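You operate a simulated robot arm through the tools that you are given. There is no shell and no other tool. Be economical: measure what you need, move in short steps, check, and stop when the job is done.

The job below is to be done with a simulated two-armed robot. You get a single attempt, and the scene is never put back.

JOB
Stack the carton marked "hose clips" from the top of the wooden work bench on top of the carton that says "valves". Press the maroon trainer start button three times. Put the red fuse on the top of the white shelf away in the inside of the white spares tray. Put the bottle that says "clutch fluid" from the top of the white shelf on the blue cover plate and the bottle labelled "gear oil" on the low bookcase top. Take the yellow tape measure from the top of the grey-legged table and leave it on the base of the maroon stand of the black bench engine. Take the grey sensor and put it on the cream top of the brown dash. Do these in any order. Set down upright: bottle, tape measure.

It is judged by the outcome, as a careful person would: the job done as asked, and still so three seconds after it is handed in. It fails if anything else is knocked over, pushed out of place, dropped, spilled or broken. Lids that push on must go on centred and level and be pressed home; caps that screw on are set level and turned clockwise until they are tight.

ROBOT AND FRAMES
Two 7-joint arms with two-finger parallel grippers on one trunk, on a base that drives. Base frame: it is fixed to the floor where the robot stands at the start and does not move with it; the origin is under the middle of the robot, x ahead of it, y to its left, z up. Units: m, degrees, N and s.
The left shoulder is at the start at [-0.082, 0.119, 0.851], the right one opposite. With the tool pointing down near the work surface each hand reaches from about 0.18 to 0.6 m from the robot's upright axis, wherever it stands, measured 20 degrees to its own side. Places, roughly: base of the maroon stand of the black bench engine [-5.1, -3.1, 0.1]; blue carton, teal carton, white carton [0.5, 0.25, 1]; blue cover plate (8x11x1 cm) [0.9, -2.5, 0.9]; clutch fluid bottle, gear oil bottle, steering oil [1, -2.25, 1]; cream top of the brown dash (50x16 cm) [-4.96, -0.82, 1.04]; grey sensor (4x3x5 cm) [-3.9, -4.6, 0.8]; inside of the white spares tray (24x15 cm) [-5.22, -6.44, 0.74]; low bookcase top [-0.3, 2.5, 1]; maroon trainer start button [-1.1, -0.6, 0.7]; red fuse [0.75, -2, 1]; tape measure [-3, -4.75, 0.75]. Payload 3.43 kg a hand.
The TCP of each hand is the grasp point between the finger pads, 0.03 m short of the fingertips. In the tool frame z runs along the fingers and y along their closing line. The gripper opens to 0.094 m. The fingers are 0.028 m wide and 0.01 m thick; the gripper's body (0.05 by 0.096 m) begins 0.055 m behind the TCP.
Orientation is that of the tool frame in the base frame, as a unit quaternion [x, y, z, w]. With the fingers straight down and closing along the base's y, the tool's x points along the base's -x, its y along +y and its z along -z.

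CONTROLS
- The arms move only by the tool send_rows. It takes "left_series", "right_series" or both (then of equal length, played together; a hand with none holds still); each is a list of rows, each a list of 3 entries, a list of its own where there are three numbers: the shift along the tool's x, y, z in units of 25 mm (1.0 is 25 mm), then the turn, a rotation vector about the tool's x, y, z in units of 4 degrees (1.0 is 4 degrees), then the gripper command, from -1 (fully open) to 1 (shut), values between in proportion. In form: [[[x, y, z], [ax, ay, az], fingers], ...]. A call has 1 to 8 rows; each row shifts and turns the commanded pose from where the row before left it, along the tool's axes as they then stand. A call with a number of a shift or a turn outside -1 to 1 is refused whole. Rows are played at 5 a second. More than 0.05 m and 8.6 degrees between two rows, or a gripper value outside its range, and nothing of the call is played. A pose out of reach is approached as far as the arm can. The call stops where the force on the tool passes 40 N (or 10 N more than at its start, if that is more) or the arm is blocked; 0.2 s more then pass. Each finger travels about 0.153 m/s and halts on what it meets, pressing with about 41 N; the grip force reading is that of the motor and also rises with nothing between the fingers. The clock runs only during rows and for 0.2 s after the last one: add rows that do not move to give the fingers time. The reply holds the time, the measured pose of the TCP, the force on the tool along the base axes, the opening and the grip force, in the units named above and with some noise, with the torque about the TCP (base axes, N m) and any sound that the robot's microphone picked up, and new pictures: "show" is both (left out), scene, wrist or none (wrist: the cameras of the hands that moved).
- Cameras (640 x 400 px; columns grow to the right, rows downward): "scene" is now at [0.0359, 0.0073, 1.5606]; the picture's right is [0.10, -0.99, 0.00], its down [-0.73, -0.08, -0.68] and it looks along [0.67, 0.07, -0.74] (base axes); focal length 295 px, centre (320, 200). "left" rides on the left gripper at [0.076, -0.014, -0.102] in its tool frame; the picture's right is [0.18, 0.98, 0.00], its down [-0.75, 0.14, -0.64] and it looks along [-0.63, 0.12, 0.77] (tool axes); focal length 243 px, centre (320, 200). "right" rides on the right gripper at [0.076, 0.014, -0.103] in its tool frame; the picture's right is [-0.18, 0.98, 0.00], its down [-0.75, -0.14, -0.64] and it looks along [-0.63, -0.12, 0.77] (tool axes); focal length 243 px, centre (320, 200). There is no depth. A picture from a camera that has moved, and an enlarged one, comes with that camera's place and axes in the base frame and with its lens.
- raise_lower(by): slides the trunk up (or, below 0, down) by that many m; the arms and the scene camera ride with it, the base frame stays. It gives what a move gives, with no picture.
- steer(legs): drives the robot by 1 to 6 legs, each [ahead, left, turn to the left] in m, m and degrees, along the robot's own axes; the way and the turn of a leg run together, so that a leg with both is an arc; at most 1.5 m and 180 degrees a leg. The arms and the cameras ride along, it lands a little off, and it stops where it bumps. It gives what a move gives, and a new picture of the scene camera.
- pan_tilt(pan, tilt): turns the head with the scene camera to pan (to the left, within 143 degrees either way) and tilt (down, from -29 to 69), counted from straight ahead of the robot. It gives what a move gives, and a new picture of the scene camera.
- zoom(camera, box): a new picture of the part [left, top, right, bottom] of that camera's present view, enlarged. No time passes.
- job_done(): hands the job in; it is judged then, once.

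Work in short steps. Places have to be worked out from the pictures, the camera data and where the tool is seen: move nearer, look again, correct. Check each grasp and each placing, and mend what went wrong. You have 196 turns and 260 pictures in all, those below and enlarged ones among them. Open the grippers and draw the arms clear of the work before you hand the job in, unless the task says otherwise.

The tools are called after "Request:" by a JSON object that holds its "fn" and its "kwargs". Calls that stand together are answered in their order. send_rows: Moves the arms, as the interface text tells. Its arguments: {"type":"object","properties":{"left_series":{"type":"array"},"right_series":{"type":"array"},"show":{"type":"string","enum":["both","scene","wrist","none"]}},"required":[]} The other tools are called the same way: raise_lower (by) slides the trunk up or down; steer (legs) drives the base; pan_tilt (pan, tilt) turns the head that bears the scene camera; zoom (camera, box) takes an enlarged picture of a part of a camera's view; job_done () hands the job in.

At the start:

```text
time: 0.0
left_tcp_pos: [0.3323, 0.2727, 1.1347]
left_ee_rot: [0.0, 1.0, 0.0, 0.0]
left_contact_force: [0.1, -0.4, 0.5]
left_moment: [-0.01, 0.01, -0.02]
left_grip_width: 0.0938
left_grip_force: 0.1
right_tcp_pos: [0.2918, -0.0543, 1.1345]
right_ee_rot: [-0.001, 1.0, 0.0, 0.0]
right_contact_force: [-0.2, -0.2, 0.4]
right_moment: [0.0, -0.01, 0.0]
right_grip_width: 0.094
right_grip_force: 0.1
trunk travel left (down, up): [-0.275, 0.06]
robot x, y, heading: [-0.0049, -0.0013, 0.1]
head pan, tilt: [6.0, 47.3]
```

scene: 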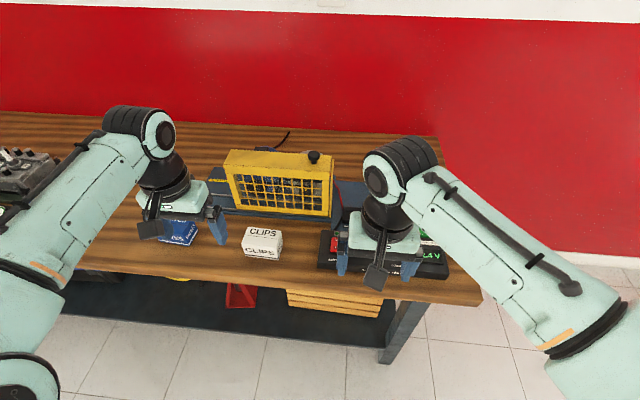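
right: 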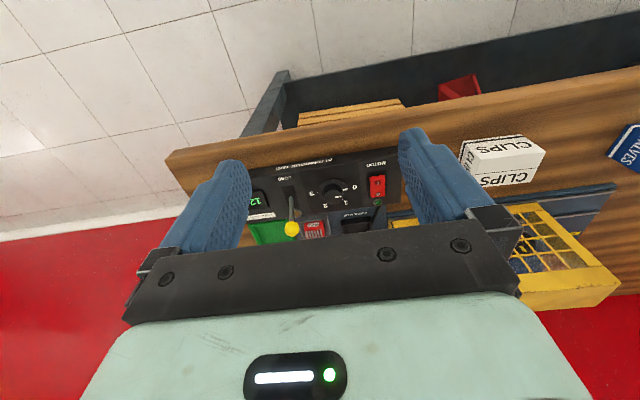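
left: 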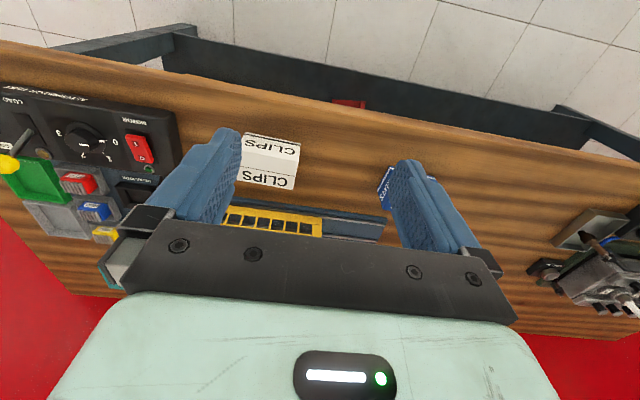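

The bench shows a white "CLIPS" carton and a blue one; a teal one may be hidden. I zoom in to read them.

Request:
{"fn": "zoom", "kwargs": {"camera": "left", "box": [200, 100, 460, 262]}}

Request:
{"fn": "zoom", "kwargs": {"camera": "scene", "box": [130, 180, 330, 305]}}

```text
2.46 times, centred on (330, 181) of left
camera zoom: at [0.2571, 0.2572, 1.2367], right [-0.18, 0.98, 0.0], down [0.75, 0.14, 0.64], along [0.63, 0.12, -0.77], focal length 597 px, centre (295, 247)
```

zoom: 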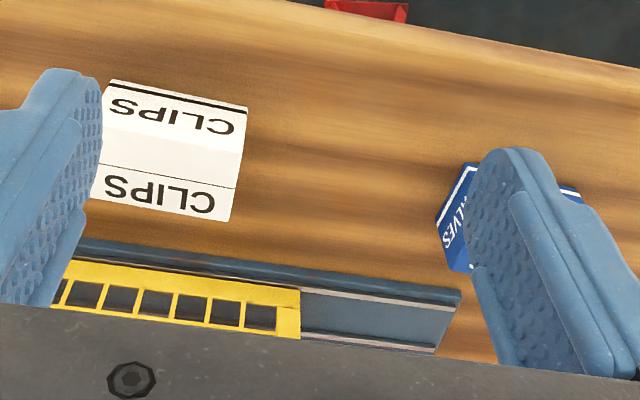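

```text
3.20 times, centred on (230, 242) of scene
camera zoom: at [0.0359, 0.0073, 1.5606], right [0.1, -0.99, 0.0], down [-0.73, -0.08, -0.68], along [0.67, 0.07, -0.74], focal length 945 px, centre (608, 64)
```

zoom: 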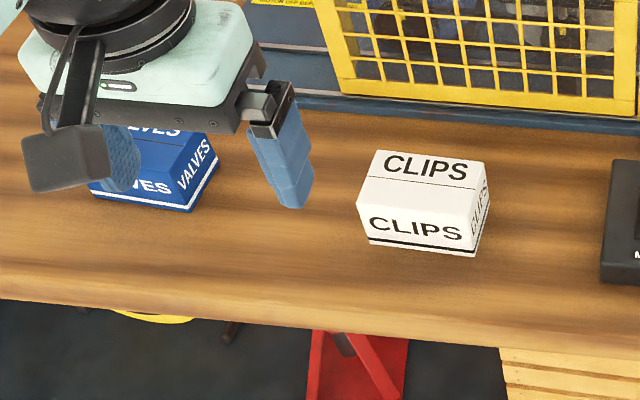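

The teal carton isn't seen yet; I pan the head left and look.

Request:
{"fn": "pan_tilt", "kwargs": {"pan": 35, "tilt": 45}}

```text
time: 0.9
left_tcp_pos: [0.3322, 0.2707, 1.1329]
left_ee_rot: [0.0, 1.0, 0.0, 0.0]
left_contact_force: [-0.2, 0.0, 0.3]
left_moment: [0.02, 0.01, 0.03]
left_grip_width: 0.0939
left_grip_force: 0.1
right_tcp_pos: [0.2925, -0.0539, 1.1339]
right_ee_rot: [0.0, 1.0, 0.0, 0.0]
right_contact_force: [-0.8, 0.0, 0.6]
right_moment: [-0.02, -0.01, 0.01]
right_grip_width: 0.0938
right_grip_force: 0.0
trunk travel left (down, up): [-0.275, 0.06]
robot x, y, heading: [-0.0002, 0.0024, -0.0]
head pan, tilt: [35.0, 45.0]
camera scene: at [0.0237, 0.0456, 1.5639], right [0.57, -0.82, 0.0], down [-0.58, -0.41, -0.71], along [0.58, 0.41, -0.71], focal length 295 px, centre (320, 200)
```

scene: 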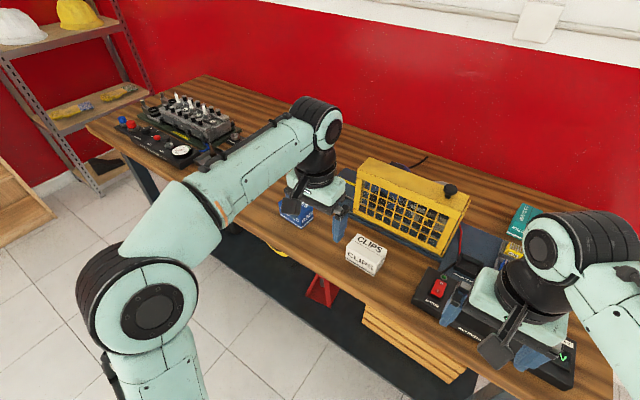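

A teal carton stands to the right behind the panel; I zoom on it and on the whole bench.

Request:
{"fn": "zoom", "kwargs": {"camera": "scene", "box": [470, 185, 570, 248]}}

Request:
{"fn": "zoom", "kwargs": {"camera": "scene", "box": [240, 170, 430, 289]}}

```text
6.35 times, centred on (520, 216) of scene
camera zoom: at [0.0237, 0.0456, 1.5639], right [0.57, -0.82, 0.0], down [-0.58, -0.41, -0.71], along [0.58, 0.41, -0.71], focal length 1875 px, centre (-950, 95)
```

zoom: 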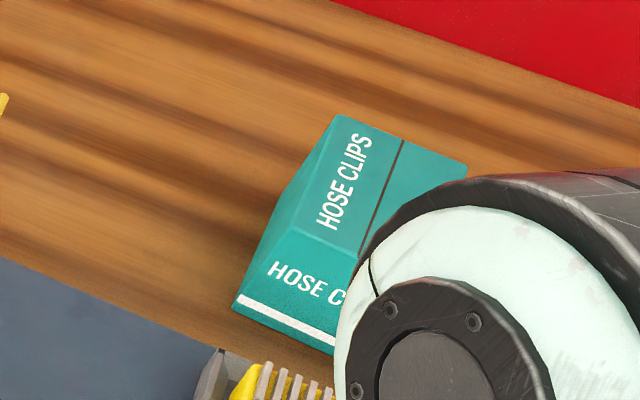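

```text
3.36 times, centred on (335, 230) of scene
camera zoom: at [0.0237, 0.0456, 1.5639], right [0.57, -0.82, 0.0], down [-0.58, -0.41, -0.71], along [0.58, 0.41, -0.71], focal length 992 px, centre (270, 101)
```

zoom: 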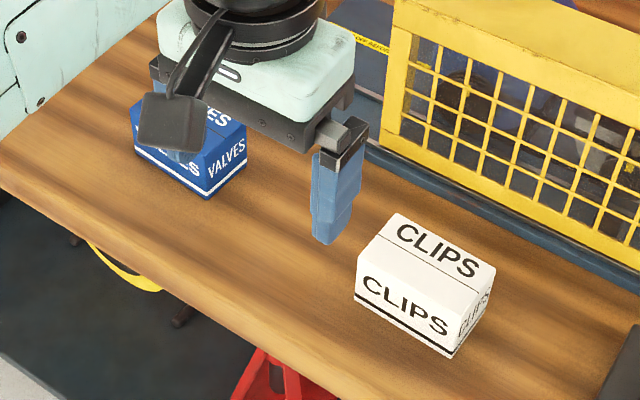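

Teal = HOSE CLIPS (back right, about [0.87, -0.12]), blue = VALVES, white is a decoy; bench top about z 0.84. It's too far from the front, so I look right for a way round the bench's right end.

Request:
{"fn": "pan_tilt", "kwargs": {"pan": -50, "tilt": 30}}

Request:
{"fn": "pan_tilt", "kwargs": {"pan": -130, "tilt": 15}}

Request:
{"fn": "pan_tilt", "kwargs": {"pan": 120, "tilt": 20}}

```text
time: 2.5
left_tcp_pos: [0.3325, 0.2716, 1.1336]
left_ee_rot: [0.0, 1.0, -0.001, 0.0]
left_contact_force: [-0.5, 0.2, -0.3]
left_moment: [-0.03, -0.01, -0.01]
left_grip_width: 0.0944
left_grip_force: 0.1
right_tcp_pos: [0.2934, -0.0527, 1.1345]
right_ee_rot: [0.0, 1.0, -0.001, 0.0]
right_contact_force: [0.4, -0.2, -0.3]
right_moment: [-0.01, 0.0, 0.0]
right_grip_width: 0.094
right_grip_force: 0.0
trunk travel left (down, up): [-0.275, 0.06]
robot x, y, heading: [-0.0004, 0.0006, -0.1]
head pan, tilt: [-50.0, 30.0]
camera scene: at [0.0152, -0.0701, 1.5865], right [-0.77, -0.64, 0.0], down [-0.32, 0.38, -0.87], along [0.56, -0.66, -0.5], focal length 295 px, centre (320, 200)
```

scene: 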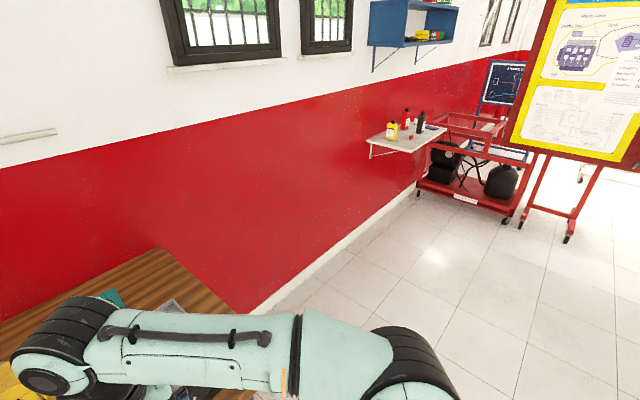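

```text
time: 4.1
left_tcp_pos: [0.3324, 0.272, 1.1336]
left_ee_rot: [0.0, 1.0, 0.001, 0.0]
left_contact_force: [-0.5, 1.5, 0.8]
left_moment: [0.01, -0.05, -0.03]
left_grip_width: 0.094
left_grip_force: 0.1
right_tcp_pos: [0.2921, -0.0548, 1.1348]
right_ee_rot: [0.0, 1.0, -0.001, 0.0]
right_contact_force: [0.2, -0.1, 0.2]
right_moment: [-0.04, -0.01, 0.0]
right_grip_width: 0.0942
right_grip_force: 0.1
trunk travel left (down, up): [-0.275, 0.06]
robot x, y, heading: [-0.0032, -0.0001, 0.2]
head pan, tilt: [-130.0, 15.0]
camera scene: at [-0.103, -0.0725, 1.6107], right [-0.77, 0.64, 0.0], down [0.17, 0.2, -0.97], along [-0.62, -0.74, -0.26], focal length 295 px, centre (320, 200)
```

scene: 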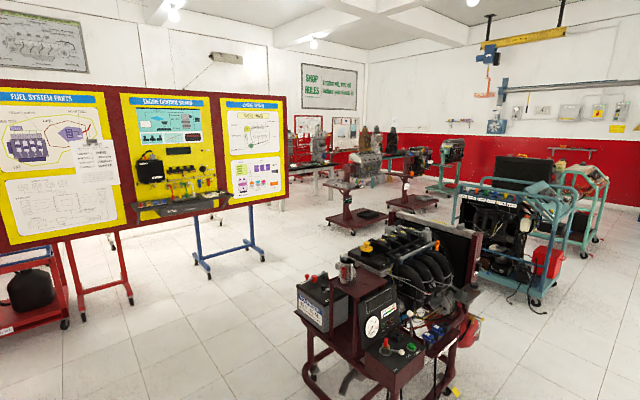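

```text
time: 7.6
left_tcp_pos: [0.3335, 0.272, 1.1341]
left_ee_rot: [0.0, 1.0, 0.0, -0.001]
left_contact_force: [-0.1, -0.6, -0.3]
left_moment: [0.03, -0.03, 0.0]
left_grip_width: 0.0941
left_grip_force: 0.1
right_tcp_pos: [0.292, -0.0544, 1.1345]
right_ee_rot: [-0.001, 1.0, 0.0, 0.0]
right_contact_force: [0.4, -0.5, 0.0]
right_moment: [-0.01, 0.02, 0.0]
right_grip_width: 0.094
right_grip_force: 0.0
trunk travel left (down, up): [-0.275, 0.06]
robot x, y, heading: [-0.0007, -0.0015, 0.1]
head pan, tilt: [120.0, 20.0]
camera scene: at [-0.0895, 0.0798, 1.6026], right [0.87, 0.5, 0.0], down [0.17, -0.3, -0.94], along [-0.47, 0.81, -0.34], focal length 295 px, centre (320, 200)
```

scene: 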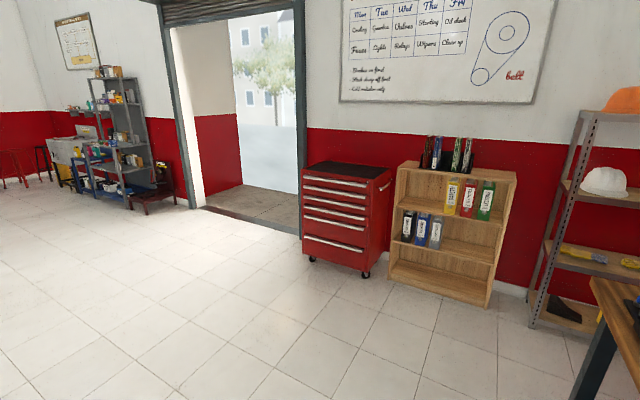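

Route is clear on the right. I drive right, turn left 90° and sidle toward the wall to face the bench end from about (0.72, -0.85).

Request:
{"fn": "steer", "kwargs": {"legs": [[0, -0.9, 0], [0, 0, 90], [0, -0.6, 0]]}}

Request:
{"fn": "pan_tilt", "kwargs": {"pan": -10, "tilt": 45}}

```text
time: 24.9
left_tcp_pos: [0.3234, -0.5665, 1.1336]
left_ee_rot: [-0.705, 0.709, 0.0, 0.001]
left_contact_force: [-0.4, 0.7, 1.1]
left_moment: [0.04, 0.02, -0.01]
left_grip_width: 0.0939
left_grip_force: 0.0
right_tcp_pos: [0.6499, -0.608, 1.1354]
right_ee_rot: [-0.706, 0.708, 0.0, 0.0]
right_contact_force: [-0.4, 0.3, 0.0]
right_moment: [-0.01, -0.02, -0.03]
right_grip_width: 0.0941
right_grip_force: 0.1
trunk travel left (down, up): [-0.275, 0.06]
robot x, y, heading: [0.5938, -0.8982, 89.7]
head pan, tilt: [120.0, 20.0]
camera scene: at [0.5145, -0.9912, 1.6026], right [-0.5, 0.87, 0.0], down [0.3, 0.17, -0.94], along [-0.82, -0.47, -0.34], focal length 295 px, centre (320, 200)
```

scene: 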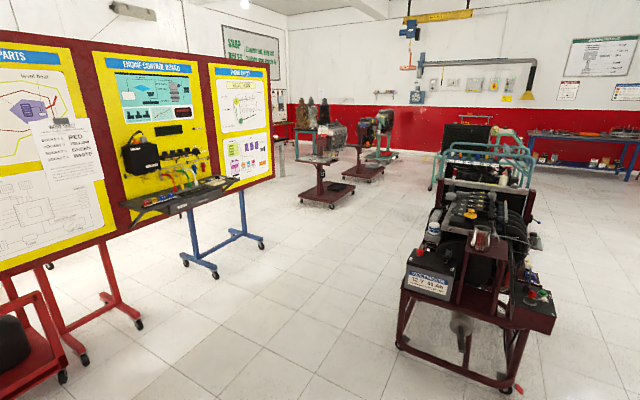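

```text
time: 27.0
left_tcp_pos: [0.3236, -0.5664, 1.1342]
left_ee_rot: [-0.706, 0.708, 0.0, -0.001]
left_contact_force: [-0.4, -0.3, 0.4]
left_moment: [-0.01, -0.01, 0.03]
left_grip_width: 0.0941
left_grip_force: 0.1
right_tcp_pos: [0.6489, -0.6073, 1.1348]
right_ee_rot: [-0.706, 0.708, 0.0, 0.0]
right_contact_force: [0.1, -1.0, 0.7]
right_moment: [-0.03, -0.01, 0.02]
right_grip_width: 0.094
right_grip_force: 0.0
trunk travel left (down, up): [-0.275, 0.06]
robot x, y, heading: [0.593, -0.9017, 89.7]
head pan, tilt: [-10.0, 45.0]
camera scene: at [0.6095, -0.8648, 1.5639], right [0.98, -0.18, 0.0], down [-0.12, -0.7, -0.71], along [0.12, 0.7, -0.71], focal length 295 px, centre (320, 200)
```

scene: 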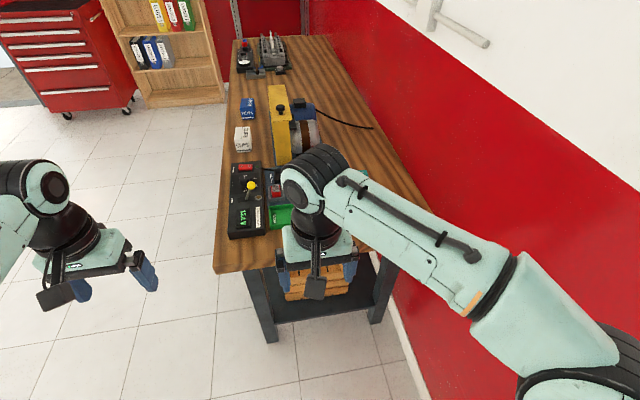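

I close in: 0.12 m to the right and 0.2 m ahead.

Request:
{"fn": "steer", "kwargs": {"legs": [[0, -0.12, 0], [0.2, 0, 0]]}}

```text
time: 30.0
left_tcp_pos: [0.4417, -0.3692, 1.1327]
left_ee_rot: [0.709, -0.705, 0.0, 0.0]
left_contact_force: [1.2, 0.4, -0.3]
left_moment: [0.0, -0.03, -0.02]
left_grip_width: 0.0939
left_grip_force: 0.0
right_tcp_pos: [0.7702, -0.4085, 1.1349]
right_ee_rot: [0.708, -0.706, 0.0, 0.0]
right_contact_force: [-0.5, 0.3, 0.5]
right_moment: [-0.07, -0.01, -0.02]
right_grip_width: 0.0939
right_grip_force: 0.0
trunk travel left (down, up): [-0.275, 0.06]
robot x, y, heading: [0.7167, -0.7006, 90.1]
head pan, tilt: [-10.0, 45.0]
camera scene: at [0.7318, -0.666, 1.5638], right [0.99, -0.17, 0.0], down [-0.12, -0.7, -0.71], along [0.12, 0.7, -0.71], focal length 295 px, centre (320, 200)
```

scene: 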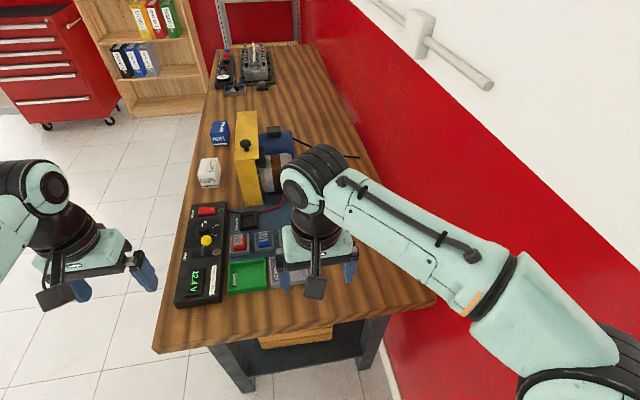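

The right hand moves ahead about 0.15 m and right 0.1 m, staying high, to see the teal carton in the wrist view.

Request:
{"fn": "send_rows", "kwargs": {"right_series": [[[-1, -0.7, 0], [0, 0, 0], -1], [[-1, -0.7, 0], [0, 0, 0], -1], [[-1, -0.7, 0], [0, 0, 0], -1], [[-1, -0.7, 0], [0, 0, 0], -1], [[-1, -0.7, 0], [0, 0, 0], -1], [[-1, -0.7, 0], [0, 0, 0], -1], [[0, 0, 0], [0, 0, 0], -1]]}}

```text
time: 31.6
left_tcp_pos: [0.4433, -0.3706, 1.134]
left_ee_rot: [0.709, -0.706, 0.0, 0.001]
left_contact_force: [0.2, -0.2, 0.6]
left_moment: [0.0, 0.01, -0.01]
left_grip_width: 0.0941
left_grip_force: 0.1
right_tcp_pos: [0.8758, -0.2588, 1.1337]
right_ee_rot: [0.708, -0.706, -0.001, 0.0]
right_contact_force: [0.4, 0.2, 0.3]
right_moment: [-0.03, 0.01, 0.0]
right_grip_width: 0.0942
right_grip_force: 0.0
trunk travel left (down, up): [-0.275, 0.06]
robot x, y, heading: [0.7162, -0.7015, 90.2]
head pan, tilt: [-10.0, 45.0]
camera scene: at [0.7317, -0.667, 1.5639], right [0.99, -0.17, 0.0], down [-0.12, -0.7, -0.71], along [0.12, 0.7, -0.71], focal length 295 px, centre (320, 200)
camera right: at [0.8626, -0.3364, 1.2356], right [-0.98, 0.18, 0.0], down [0.14, 0.75, 0.64], along [0.12, 0.63, -0.77], focal length 243 px, centre (320, 200)
```

scene: 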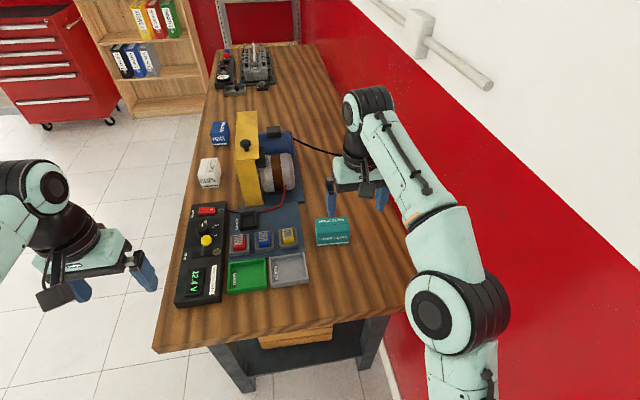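
right: 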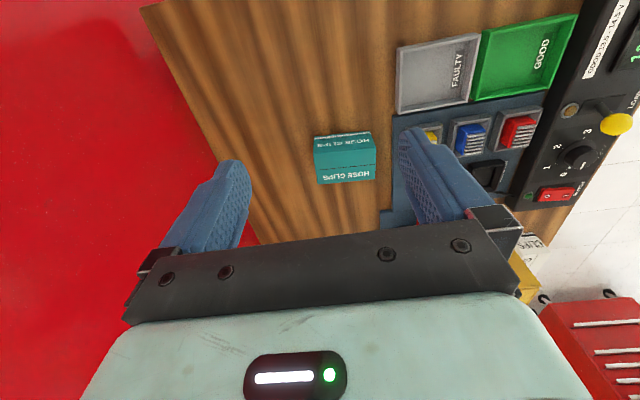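

I zoom in on the carton in both cameras to fix its pose.

Request:
{"fn": "zoom", "kwargs": {"camera": "right", "box": [280, 115, 408, 195]}}

Request:
{"fn": "zoom", "kwargs": {"camera": "scene", "box": [280, 190, 392, 260]}}

```text
5.00 times, centred on (344, 155) of right
camera zoom: at [0.8626, -0.3364, 1.2356], right [-0.98, 0.18, 0.0], down [0.14, 0.75, 0.64], along [0.12, 0.63, -0.77], focal length 1213 px, centre (200, 425)
```

zoom: 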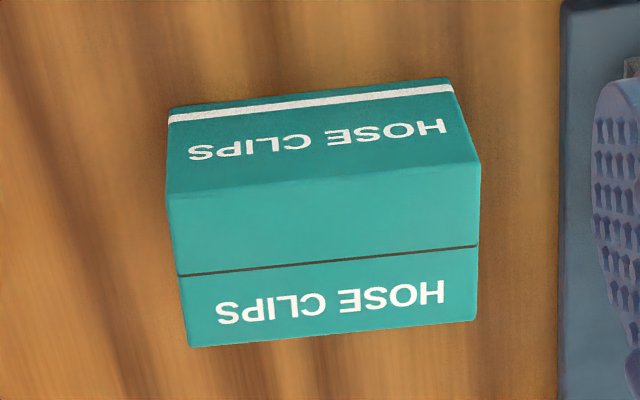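

```text
5.71 times, centred on (336, 225) of scene
camera zoom: at [0.7317, -0.667, 1.5639], right [0.99, -0.17, 0.0], down [-0.12, -0.7, -0.71], along [0.12, 0.7, -0.71], focal length 1687 px, centre (229, 57)
```

zoom: 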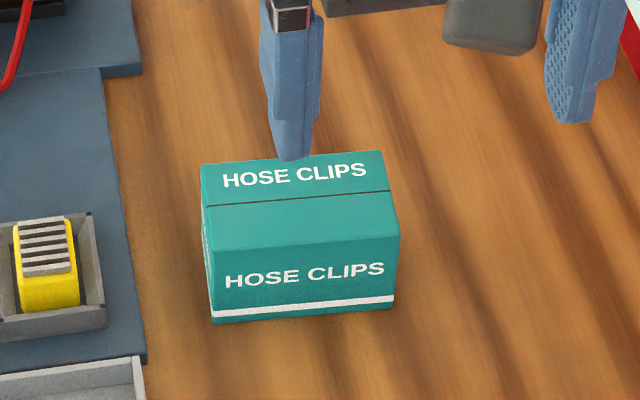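

Carton top centre ≈ [0.862, -0.122, 0.90], 9.5 (x) × 5.7 (y) × 6 cm, yaw about -3.5°. I turn the right hand 93.5° about its axis to close along y.

Request:
{"fn": "send_rows", "kwargs": {"right_series": [[[0, 0, 0], [0, 0, 1], -1], [[0, 0, 0], [0, 0, 1], -1], [[0, 0, 0], [0, 0, 1], -1], [[0, 0, 0], [0, 0, 1], -1], [[0, 0, 0], [0, 0, 1], -1], [[0, 0, 0], [0, 0, 1], -1], [[0, 0, 0], [0, 0, 1], -1], [[0, 0, 0], [0, 0, 1], -1]], "show": "none"}}

Request:
{"fn": "send_rows", "kwargs": {"right_series": [[[0, 0, 0], [0, 0, 1], -1], [[0, 0, 0], [0, 0, 1], -1], [[0, 0, 0], [0, 0, 1], -1], [[0, 0, 0], [0, 0, 1], -1], [[0, 0, 0], [0, 0, 1], -1], [[0, 0, 0], [0, 0, 1], -1], [[0, 0, 0], [0, 0, 1], -1], [[0, 0, 0], [0, 0, 1], -1]], "show": "none"}}

Request:
{"fn": "send_rows", "kwargs": {"right_series": [[[0, 0, 0], [0, 0, 1], -1], [[0, 0, 0], [0, 0, 1], -1], [[0, 0, 0], [0, 0, 1], -1], [[0, 0, 0], [0, 0, 1], -1], [[0, 0, 0], [0, 0, 1], -1], [[0, 0, 0], [0, 0, 1], -1], [[0, 0, 0], [0, 0, 1], -1], [[0, 0, 0], [0, 0, 0.4], -1]], "show": "none"}}

```text
time: 33.4
left_tcp_pos: [0.4433, -0.3711, 1.1346]
left_ee_rot: [0.708, -0.706, 0.0, -0.001]
left_contact_force: [-0.1, -0.2, -1.0]
left_moment: [0.02, -0.02, 0.04]
left_grip_width: 0.0939
left_grip_force: 0.0
right_tcp_pos: [0.8749, -0.258, 1.1346]
right_ee_rot: [-0.486, 0.874, 0.0, 0.0]
right_contact_force: [0.5, -0.2, -1.1]
right_moment: [0.03, -0.02, -0.01]
right_grip_width: 0.0937
right_grip_force: 0.0
trunk travel left (down, up): [-0.275, 0.06]
robot x, y, heading: [0.7137, -0.7031, 90.1]
head pan, tilt: [-10.0, 45.0]
```

```text
time: 35.2
left_tcp_pos: [0.4436, -0.3706, 1.1341]
left_ee_rot: [0.708, -0.706, 0.001, 0.001]
left_contact_force: [0.3, -0.8, -1.0]
left_moment: [-0.05, -0.04, 0.03]
left_grip_width: 0.0938
left_grip_force: 0.1
right_tcp_pos: [0.8745, -0.2585, 1.1362]
right_ee_rot: [-0.225, 0.974, 0.0, 0.0]
right_contact_force: [0.7, 0.4, 0.7]
right_moment: [-0.01, 0.02, -0.03]
right_grip_width: 0.0943
right_grip_force: 0.1
trunk travel left (down, up): [-0.275, 0.06]
robot x, y, heading: [0.7136, -0.6998, 90.2]
head pan, tilt: [-10.0, 45.0]
```

```text
time: 37.0
left_tcp_pos: [0.4433, -0.3692, 1.1347]
left_ee_rot: [0.709, -0.705, 0.0, 0.0]
left_contact_force: [-1.0, 0.1, 0.4]
left_moment: [0.0, 0.01, -0.01]
left_grip_width: 0.094
left_grip_force: 0.1
right_tcp_pos: [0.873, -0.2589, 1.135]
right_ee_rot: [0.03, 1.0, 0.0, 0.0]
right_contact_force: [-1.1, 0.0, 1.5]
right_moment: [0.01, -0.01, 0.02]
right_grip_width: 0.0939
right_grip_force: 0.0
trunk travel left (down, up): [-0.275, 0.06]
robot x, y, heading: [0.7191, -0.7015, 90.2]
head pan, tilt: [-10.0, 45.0]
```

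Rotation reached. Now I move over the carton at the same height and check.

Request:
{"fn": "send_rows", "kwargs": {"right_series": [[[0.11, 0.78, 0], [0, 0, 0], -1], [[0.11, 0.78, 0], [0, 0, 0], -1], [[0.11, 0.78, 0], [0, 0, 0], -1], [[0.11, 0.78, 0], [0, 0, 0], -1], [[0.11, 0.78, 0], [0, 0, 0], -1], [[0.11, 0.78, 0], [0, 0, 0], -1], [[0.11, 0.78, 0], [0, 0, 0], -1], [[0, 0, 1], [0, 0, 0], -1]]}}

```text
time: 38.8
left_tcp_pos: [0.4431, -0.3696, 1.1343]
left_ee_rot: [0.708, -0.706, 0.0, 0.0]
left_contact_force: [-0.6, 0.6, -0.1]
left_moment: [0.01, 0.02, 0.02]
left_grip_width: 0.0941
left_grip_force: 0.1
right_tcp_pos: [0.8745, -0.2384, 1.1097]
right_ee_rot: [0.029, 1.0, 0.001, 0.0]
right_contact_force: [0.4, -0.3, -0.5]
right_moment: [0.01, -0.01, -0.01]
right_grip_width: 0.0939
right_grip_force: 0.0
right hand out of reach, approached as far as the arm can: row 2, 3, 4, 5, 6, 7
trunk travel left (down, up): [-0.275, 0.06]
robot x, y, heading: [0.7143, -0.7019, 90.2]
head pan, tilt: [-10.0, 45.0]
camera scene: at [0.7321, -0.6667, 1.5639], right [0.99, -0.17, 0.0], down [-0.12, -0.7, -0.71], along [0.12, 0.7, -0.71], focal length 295 px, centre (320, 200)
camera right: at [0.7997, -0.2205, 1.2118], right [0.24, 0.97, 0.0], down [0.74, -0.19, 0.64], along [0.62, -0.15, -0.77], focal length 243 px, centre (320, 200)
```

scene: 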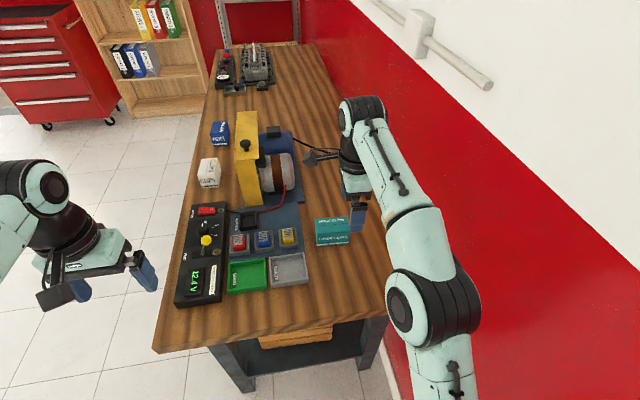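
right: 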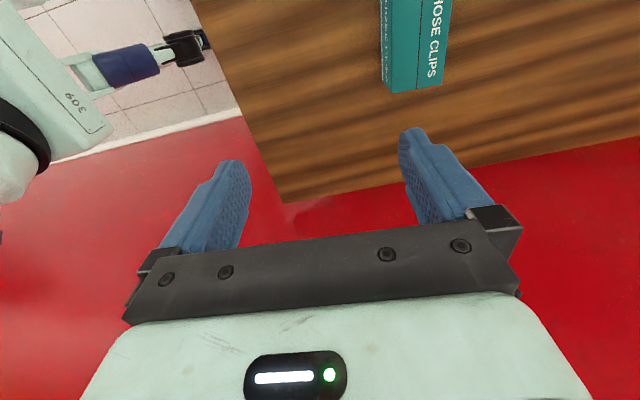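

The hand is out of reach at this height, so I drive 0.1 m nearer (the arms are well above the bench).

Request:
{"fn": "steer", "kwargs": {"legs": [[0.1, 0, 0]]}}

```text
time: 39.9
left_tcp_pos: [0.4435, -0.2712, 1.1345]
left_ee_rot: [0.708, -0.706, 0.001, 0.0]
left_contact_force: [0.2, 0.7, 0.3]
left_moment: [-0.01, -0.01, 0.01]
left_grip_width: 0.0939
left_grip_force: 0.0
right_tcp_pos: [0.8742, -0.1402, 1.11]
right_ee_rot: [0.03, 1.0, 0.0, 0.0]
right_contact_force: [0.4, 0.7, -1.0]
right_moment: [-0.03, 0.04, 0.01]
right_grip_width: 0.094
right_grip_force: 0.1
trunk travel left (down, up): [-0.275, 0.06]
robot x, y, heading: [0.7175, -0.6059, 90.3]
head pan, tilt: [-10.0, 45.0]
camera scene: at [0.7316, -0.5676, 1.5638], right [0.99, -0.17, 0.0], down [-0.12, -0.7, -0.71], along [0.12, 0.7, -0.71], focal length 295 px, centre (320, 200)
```

scene: 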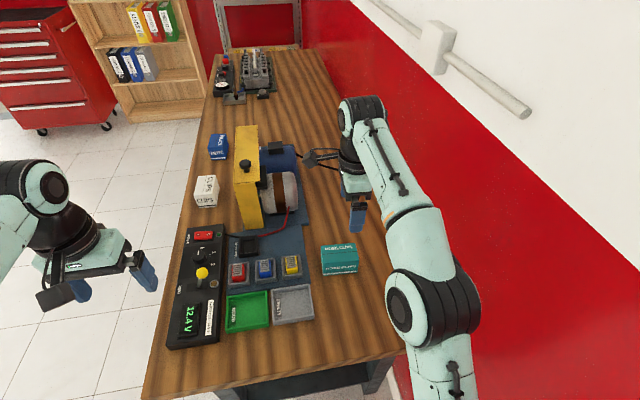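

No bump. I centre over the carton and lower to z ≈ 0.955, then check.

Request:
{"fn": "send_rows", "kwargs": {"right_series": [[[0.26, 0.35, 0], [0, 0, 0], -1], [[0.26, 0.35, 0], [0, 0, 0], -1], [[0, 0, 1], [0, 0, 0], -1], [[0, 0, 1], [0, 0, 0], -1], [[0, 0, 1], [0, 0, 0], -1], [[0, 0, 1], [0, 0, 0], -1], [[0, 0, 1], [0, 0, 0], -1], [[0, 0, 1], [0, 0, 0], -1]]}}

```text
time: 41.7
left_tcp_pos: [0.4438, -0.2717, 1.1346]
left_ee_rot: [0.708, -0.706, 0.0, 0.0]
left_contact_force: [0.0, -0.8, -0.7]
left_moment: [0.01, -0.03, 0.01]
left_grip_width: 0.0938
left_grip_force: 0.0
right_tcp_pos: [0.867, -0.1292, 0.9609]
right_ee_rot: [0.031, 1.0, 0.0, 0.0]
right_contact_force: [0.6, 0.3, -0.5]
right_moment: [-0.02, 0.02, 0.01]
right_grip_width: 0.0938
right_grip_force: 0.0
right hand out of reach, approached as far as the arm can: row 2
trunk travel left (down, up): [-0.275, 0.06]
robot x, y, heading: [0.7178, -0.6039, 90.1]
head pan, tilt: [-10.0, 45.0]
camera scene: at [0.7316, -0.5677, 1.5639], right [0.99, -0.17, 0.0], down [-0.12, -0.7, -0.71], along [0.12, 0.7, -0.71], focal length 295 px, centre (320, 200)
camera right: at [0.7926, -0.1113, 1.0615], right [0.24, 0.97, 0.0], down [0.74, -0.19, 0.64], along [0.62, -0.16, -0.77], focal length 243 px, centre (320, 200)
```

scene: 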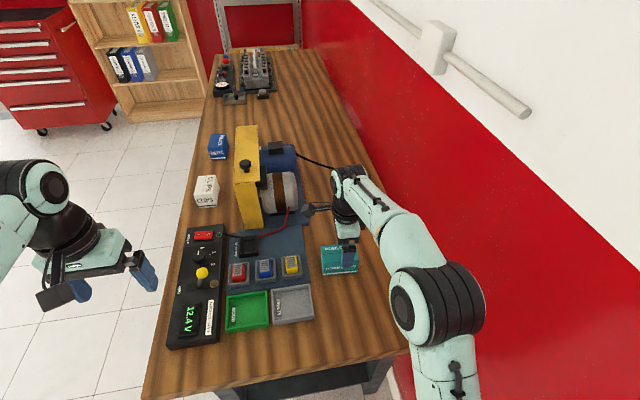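
right: 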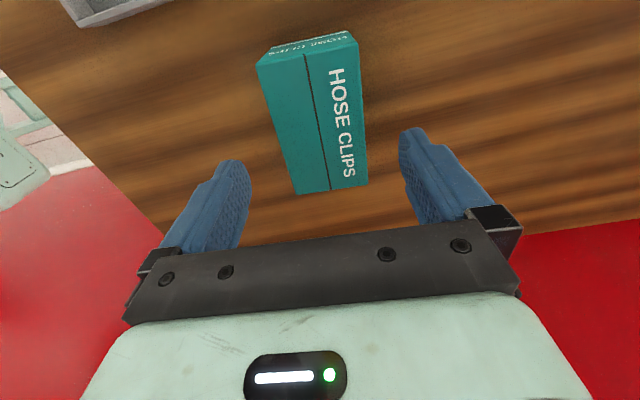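

The hand is centred over the carton. I lower to z ≈ 0.88 and close.

Request:
{"fn": "send_rows", "kwargs": {"right_series": [[[0, 0, 0.81], [0, 0, 0], -1], [[0, 0, 0.81], [0, 0, 0], -1], [[0, 0, 0.81], [0, 0, 0], -1], [[0, 0, 0.81], [0, 0, 0], -1], [[0, 0, 0], [0, 0, 0], 1], [[0, 0, 0], [0, 0, 0], 1], [[0, 0, 0], [0, 0, 0], 1]], "show": "wrist"}}

```text
time: 43.3
left_tcp_pos: [0.4429, -0.2716, 1.1332]
left_ee_rot: [0.708, -0.706, 0.0, -0.001]
left_contact_force: [-0.4, 0.1, -0.9]
left_moment: [0.01, -0.01, -0.01]
left_grip_width: 0.0938
left_grip_force: 0.1
right_tcp_pos: [0.8678, -0.1308, 0.8796]
right_ee_rot: [0.03, 1.0, 0.003, -0.001]
right_contact_force: [0.6, 1.5, 19.6]
right_moment: [-0.66, 0.16, -0.09]
right_grip_width: 0.0619
right_grip_force: 40.8
trunk travel left (down, up): [-0.275, 0.06]
robot x, y, heading: [0.7161, -0.6053, 90.0]
head pan, tilt: [-10.0, 45.0]
camera right: at [0.7919, -0.1122, 0.9822], right [0.24, 0.97, 0.0], down [0.74, -0.19, 0.64], along [0.62, -0.15, -0.77], focal length 243 px, centre (320, 200)
```

right: 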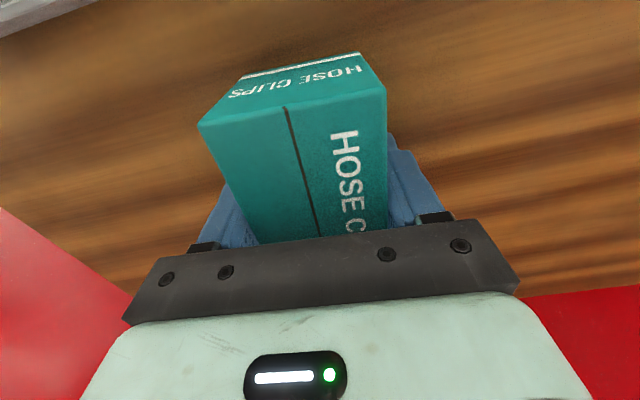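

Gripped (opening 0.062), tips touching the bench at ≈ 0.85. I lift 0.25 m.

Request:
{"fn": "send_rows", "kwargs": {"right_series": [[[0, 0, -0.5], [0, 0, 0], 1], [[0, 0, -1], [0, 0, 0], 1], [[0, 0, -1], [0, 0, 0], 1], [[0, 0, -1], [0, 0, 0], 1], [[0, 0, -1], [0, 0, 0], 1], [[0, 0, -1], [0, 0, 0], 1], [[0, 0, -1], [0, 0, 0], 1], [[0, 0, -1], [0, 0, 0], 1]], "show": "wrist"}}

```text
time: 45.1
left_tcp_pos: [0.4437, -0.2709, 1.1341]
left_ee_rot: [0.708, -0.706, 0.0, 0.0]
left_contact_force: [-0.1, 0.0, -1.1]
left_moment: [0.0, 0.02, -0.02]
left_grip_width: 0.094
left_grip_force: 0.1
right_tcp_pos: [0.869, -0.1304, 1.0665]
right_ee_rot: [0.029, 1.0, 0.001, 0.0]
right_contact_force: [0.8, -0.1, -3.1]
right_moment: [-0.03, 0.01, 0.0]
right_grip_width: 0.0575
right_grip_force: 40.8
trunk travel left (down, up): [-0.275, 0.06]
robot x, y, heading: [0.719, -0.601, 90.2]
head pan, tilt: [-10.0, 45.0]
camera right: at [0.794, -0.112, 1.1675], right [0.24, 0.97, 0.0], down [0.74, -0.19, 0.64], along [0.62, -0.16, -0.77], focal length 243 px, centre (320, 200)
```

right: 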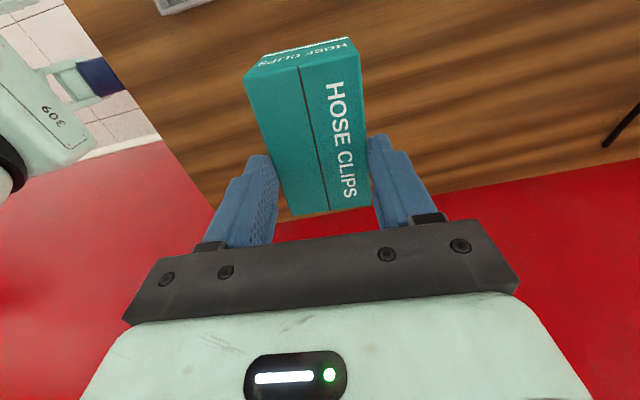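

Carton held. I back off from the bench end, go round to the front, staying clear of it, heading back to 0°.

Request:
{"fn": "steer", "kwargs": {"legs": [[-0.4, 0, 0], [0, 0.97, 0], [0, 0, -90], [0, 1.5, 0], [0, 0.1, 0]]}}

Request:
{"fn": "pan_tilt", "kwargs": {"pan": 0, "tilt": 45}}

```text
time: 74.0
left_tcp_pos: [0.0961, 0.8699, 1.1349]
left_ee_rot: [0.005, 1.0, 0.001, 0.0]
left_contact_force: [0.1, -0.2, -0.1]
left_moment: [-0.02, -0.01, 0.0]
left_grip_width: 0.0942
left_grip_force: 0.1
right_tcp_pos: [0.2305, 0.4433, 1.0664]
right_ee_rot: [0.733, 0.681, -0.001, 0.0]
right_contact_force: [0.3, 0.9, -2.5]
right_moment: [-0.02, -0.03, 0.05]
right_grip_width: 0.0574
right_grip_force: 40.6
trunk travel left (down, up): [-0.275, 0.06]
robot x, y, heading: [-0.2362, 0.5993, -0.3]
head pan, tilt: [-10.0, 45.0]
camera scene: at [-0.203, 0.5854, 1.5639], right [-0.18, -0.98, 0.0], down [-0.7, 0.13, -0.71], along [0.69, -0.13, -0.71], focal length 295 px, centre (320, 200)
```

scene: 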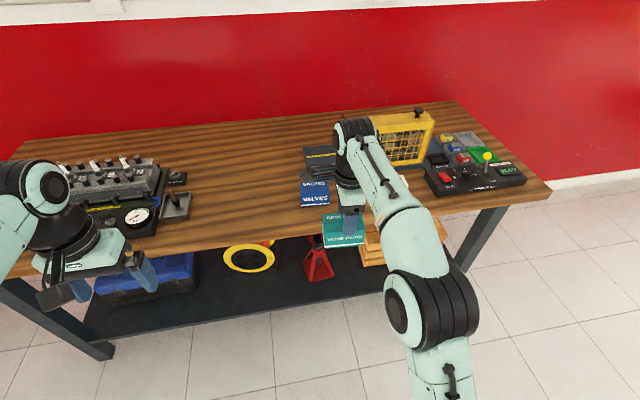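

```text
time: 74.7
left_tcp_pos: [0.0959, 0.8693, 1.1333]
left_ee_rot: [0.005, 1.0, 0.001, 0.0]
left_contact_force: [-0.5, 0.1, 0.0]
left_moment: [0.01, -0.04, -0.01]
left_grip_width: 0.0938
left_grip_force: 0.1
right_tcp_pos: [0.231, 0.4418, 1.0662]
right_ee_rot: [0.732, 0.681, -0.001, 0.0]
right_contact_force: [-0.5, -0.5, -3.3]
right_moment: [-0.01, -0.01, -0.01]
right_grip_width: 0.0577
right_grip_force: 40.9
trunk travel left (down, up): [-0.275, 0.06]
robot x, y, heading: [-0.2408, 0.5999, -0.4]
head pan, tilt: [0.0, 45.0]
camera scene: at [-0.2016, 0.5991, 1.5639], right [-0.01, -1.0, 0.0], down [-0.71, 0.01, -0.71], along [0.71, -0.01, -0.71], focal length 295 px, centre (320, 200)
```

scene: 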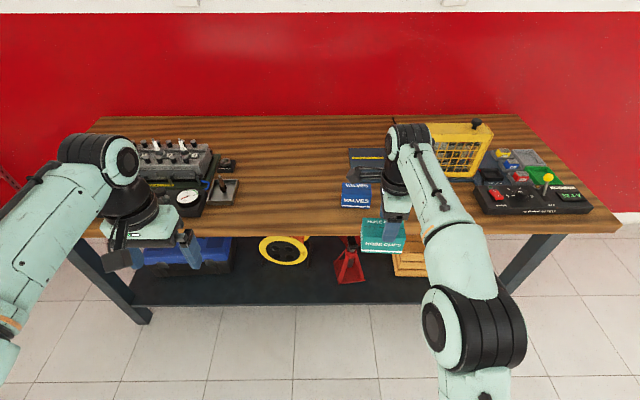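

Blue VALVES carton ≈ [0.515, 0.464]. I drive ahead 0.27 m, bringing the held carton above it.

Request:
{"fn": "steer", "kwargs": {"legs": [[0.26, 0, 0]]}}

Request:
{"fn": "send_rows", "kwargs": {"right_series": [[[0, 0, 0], [0, 0, 0], 1]], "show": "wrist"}}

Request:
{"fn": "zoom", "kwargs": {"camera": "scene", "box": [290, 130, 450, 230]}}

```text
time: 76.6
left_tcp_pos: [0.3561, 0.8666, 1.1339]
left_ee_rot: [0.006, 1.0, 0.0, 0.0]
left_contact_force: [0.5, -0.1, -0.6]
left_moment: [-0.01, -0.01, 0.02]
left_grip_width: 0.0942
left_grip_force: 0.2
right_tcp_pos: [0.4932, 0.4384, 1.0668]
right_ee_rot: [0.733, 0.68, 0.0, 0.0]
right_contact_force: [0.0, 0.1, -4.3]
right_moment: [0.0, 0.03, 0.02]
right_grip_width: 0.0575
right_grip_force: 41.0
trunk travel left (down, up): [-0.275, 0.06]
robot x, y, heading: [0.0255, 0.5956, -0.4]
head pan, tilt: [0.0, 45.0]
camera scene: at [0.0599, 0.5963, 1.5638], right [-0.01, -1.0, 0.0], down [-0.71, 0.01, -0.71], along [0.71, -0.01, -0.71], focal length 295 px, centre (320, 200)
```

scene: 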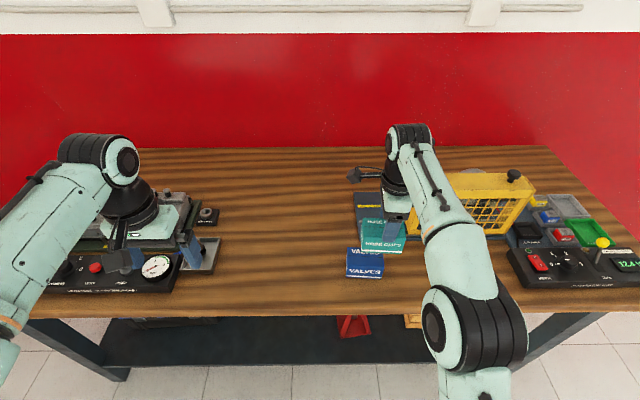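

```text
time: 77.0
left_tcp_pos: [0.3555, 0.8654, 1.1348]
left_ee_rot: [0.007, 1.0, 0.001, 0.001]
left_contact_force: [-0.1, -0.3, -0.1]
left_moment: [-0.03, -0.01, 0.01]
left_grip_width: 0.094
left_grip_force: 0.1
right_tcp_pos: [0.4908, 0.4382, 1.0651]
right_ee_rot: [0.733, 0.68, -0.001, 0.001]
right_contact_force: [0.1, -0.3, -4.2]
right_moment: [-0.02, -0.01, 0.0]
right_grip_width: 0.0576
right_grip_force: 41.2
trunk travel left (down, up): [-0.275, 0.06]
robot x, y, heading: [0.0214, 0.5963, -0.8]
head pan, tilt: [0.0, 45.0]
camera right: at [0.5111, 0.513, 1.1672], right [0.97, -0.26, 0.0], down [-0.2, -0.74, 0.64], along [-0.16, -0.62, -0.77], focal length 243 px, centre (320, 200)
```

right: 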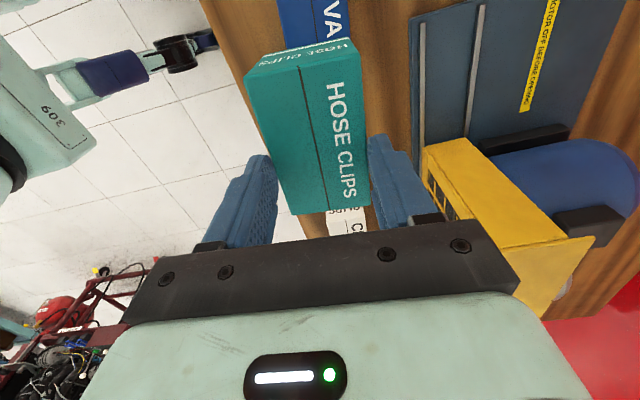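

```text
4.00 times, centred on (370, 180) of scene
camera zoom: at [0.0588, 0.5963, 1.5639], right [-0.01, -1.0, 0.0], down [-0.71, 0.01, -0.71], along [0.71, -0.01, -0.71], focal length 1181 px, centre (120, 280)
```

zoom: 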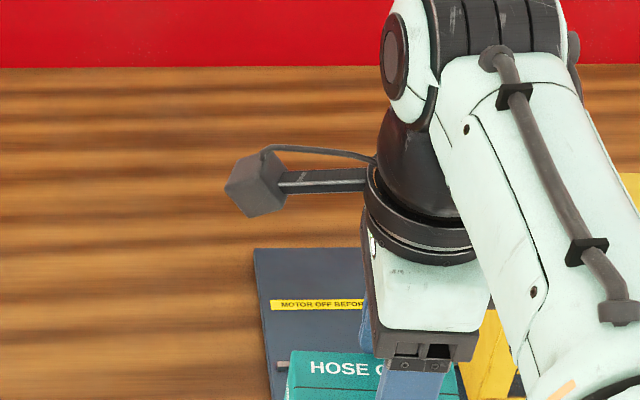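

I zoom on the blue carton and the held carton in the scene view.

Request:
{"fn": "zoom", "kwargs": {"camera": "scene", "box": [320, 210, 432, 280]}}

Request:
{"fn": "zoom", "kwargs": {"camera": "right", "box": [230, 0, 390, 100]}}

```text
5.71 times, centred on (376, 245) of scene
camera zoom: at [0.0588, 0.5963, 1.5639], right [-0.01, -1.0, 0.0], down [-0.71, 0.01, -0.71], along [0.71, -0.01, -0.71], focal length 1687 px, centre (0, -57)
```

zoom: 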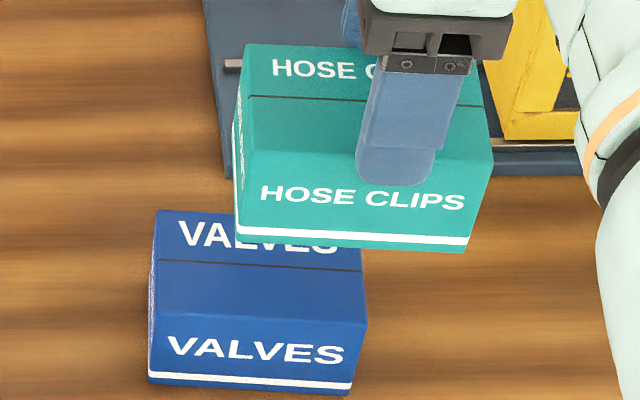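

```text
4.00 times, centred on (310, 50) of right
camera zoom: at [0.5111, 0.513, 1.1672], right [0.97, -0.26, 0.0], down [-0.2, -0.74, 0.64], along [-0.16, -0.62, -0.77], focal length 970 px, centre (360, 800)
```

zoom: 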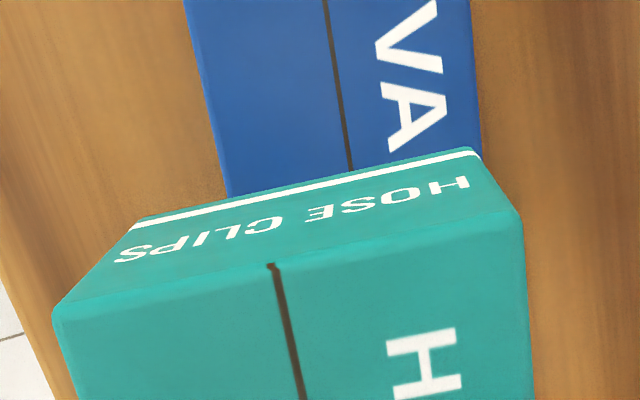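

The carton has slipped so it's now held only by the fingertips (bottom ≈ 8 cm below TCP). Blue top centre ≈ [0.5065, 0.4705, 0.903]; teal centre ≈ [0.489, 0.445]. I shift by (0.0165, 0.026), lower a bit and check.

Request:
{"fn": "send_rows", "kwargs": {"right_series": [[[0.36, 0.2, 0], [0, 0, 0], 1], [[0.36, 0.2, 0], [0, 0, 0], 1], [[0.36, 0.18, 0], [0, 0, 0], 1], [[0, 0, 0.6], [0, 0, 0], 1], [[0, 0, 0.6], [0, 0, 0], 1], [[0, 0, 0.6], [0, 0, 0], 1], [[0, 0, 0], [0, 0, 0], 1]], "show": "wrist"}}

Request:
{"fn": "zoom", "kwargs": {"camera": "scene", "box": [320, 210, 432, 280]}}

```text
time: 78.6
left_tcp_pos: [0.3557, 0.8663, 1.1346]
left_ee_rot: [0.005, 1.0, 0.0, 0.001]
left_contact_force: [-0.7, 0.0, 0.7]
left_moment: [0.04, 0.0, -0.01]
left_grip_width: 0.094
left_grip_force: 0.1
right_tcp_pos: [0.5075, 0.4645, 1.0179]
right_ee_rot: [0.734, 0.68, 0.0, 0.0]
right_contact_force: [-0.2, 0.4, -2.6]
right_moment: [-0.01, -0.02, 0.0]
right_grip_width: 0.0575
right_grip_force: 41.0
trunk travel left (down, up): [-0.275, 0.06]
robot x, y, heading: [0.0193, 0.5969, -0.8]
head pan, tilt: [0.0, 45.0]
camera right: at [0.5279, 0.5388, 1.1216], right [0.97, -0.26, 0.0], down [-0.2, -0.74, 0.64], along [-0.16, -0.62, -0.77], focal length 243 px, centre (320, 200)
```

right: 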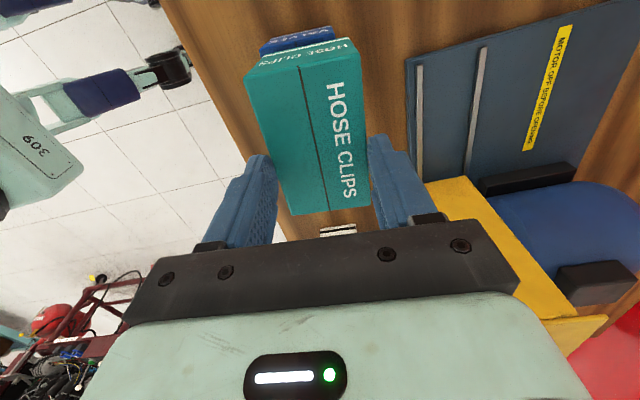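

```text
5.71 times, centred on (376, 245) of scene
camera zoom: at [0.0594, 0.5963, 1.5639], right [-0.01, -1.0, 0.0], down [-0.71, 0.01, -0.71], along [0.71, -0.01, -0.71], focal length 1687 px, centre (0, -57)
```

zoom: 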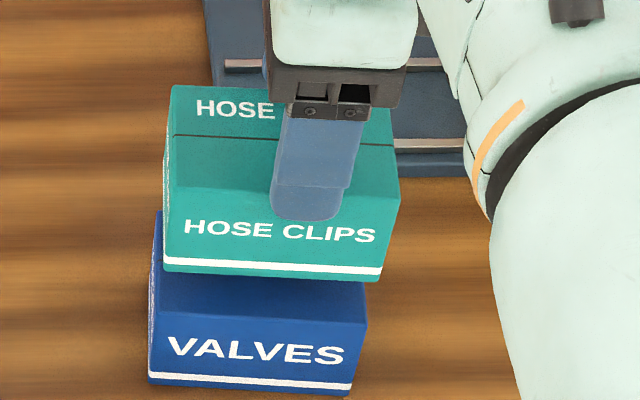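

Aligned well. I lower another 3 cm and look.

Request:
{"fn": "send_rows", "kwargs": {"right_series": [[[0, 0, 0.4], [0, 0, 0], 1], [[0, 0, 0.4], [0, 0, 0], 1], [[0, 0, 0.3], [0, 0, 0], 1], [[0, 0, 0], [0, 0, 0], 1]], "show": "none"}}

Request:
{"fn": "zoom", "kwargs": {"camera": "scene", "box": [320, 210, 432, 280]}}

```text
time: 79.6
left_tcp_pos: [0.3542, 0.8666, 1.1354]
left_ee_rot: [0.006, 1.0, 0.0, 0.002]
left_contact_force: [0.9, 0.0, -0.5]
left_moment: [0.05, 0.03, 0.0]
left_grip_width: 0.0941
left_grip_force: 0.0
right_tcp_pos: [0.5079, 0.4634, 0.9976]
right_ee_rot: [0.733, 0.68, 0.005, 0.004]
right_contact_force: [2.4, -2.0, 39.6]
right_moment: [-0.25, -0.03, 0.02]
right_grip_width: 0.0577
right_grip_force: 40.9
trunk travel left (down, up): [-0.275, 0.06]
robot x, y, heading: [0.0213, 0.595, -0.8]
head pan, tilt: [0.0, 45.0]
```

```text
5.71 times, centred on (376, 245) of scene
camera zoom: at [0.0562, 0.5969, 1.5644], right [-0.01, -1.0, 0.0], down [-0.71, 0.01, -0.71], along [0.71, -0.01, -0.71], focal length 1687 px, centre (0, -57)
```

zoom: 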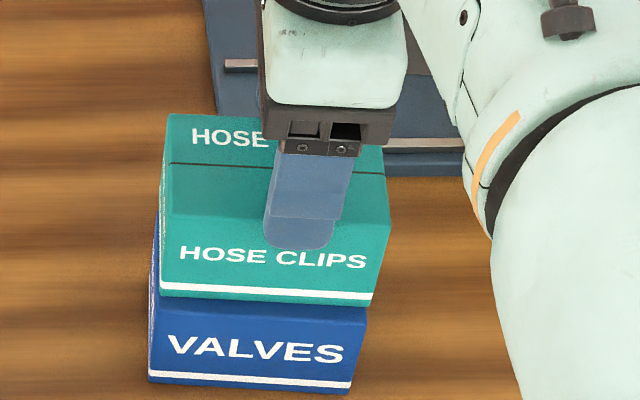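

It touched down (≈40 N), but about 8 mm too far ahead. I lift slightly, shift back 8 mm and set down again.

Request:
{"fn": "send_rows", "kwargs": {"right_series": [[[0, 0, -0.7], [0, 0, 0], 1], [[0, -0.3, 0], [0, 0, 0], 1], [[0, 0, 0], [0, 0, 0], 1], [[0, 0, 0.3], [0, 0, 0], 1], [[0, 0, 0.15], [0, 0, 0], 1], [[0, 0, 0], [0, 0, 0], 1]], "show": "none"}}

Request:
{"fn": "zoom", "kwargs": {"camera": "scene", "box": [320, 210, 432, 280]}}

```text
time: 81.0
left_tcp_pos: [0.3569, 0.8661, 1.1338]
left_ee_rot: [0.006, 1.0, 0.0, 0.0]
left_contact_force: [0.3, 0.3, -0.1]
left_moment: [0.01, -0.03, -0.02]
left_grip_width: 0.0938
left_grip_force: 0.1
right_tcp_pos: [0.5006, 0.4649, 0.9981]
right_ee_rot: [0.733, 0.68, 0.001, 0.0]
right_contact_force: [-1.5, 0.1, 1.7]
right_moment: [0.14, -0.03, 0.03]
right_grip_width: 0.0575
right_grip_force: 41.0
trunk travel left (down, up): [-0.275, 0.06]
robot x, y, heading: [0.0251, 0.5998, -0.7]
head pan, tilt: [0.0, 45.0]
```

```text
5.71 times, centred on (376, 245) of scene
camera zoom: at [0.059, 0.5963, 1.5639], right [-0.01, -1.0, 0.0], down [-0.71, 0.01, -0.71], along [0.71, -0.01, -0.71], focal length 1687 px, centre (0, -57)
```

zoom: 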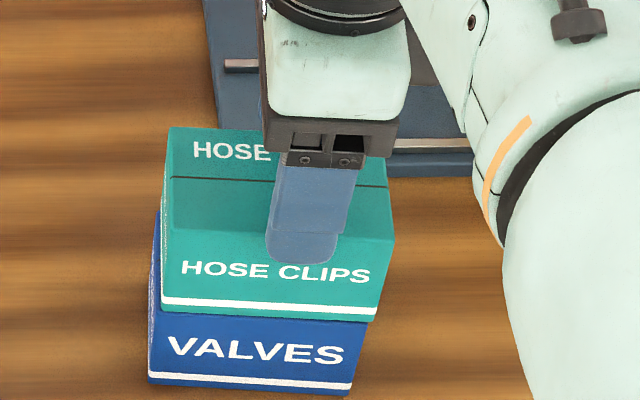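

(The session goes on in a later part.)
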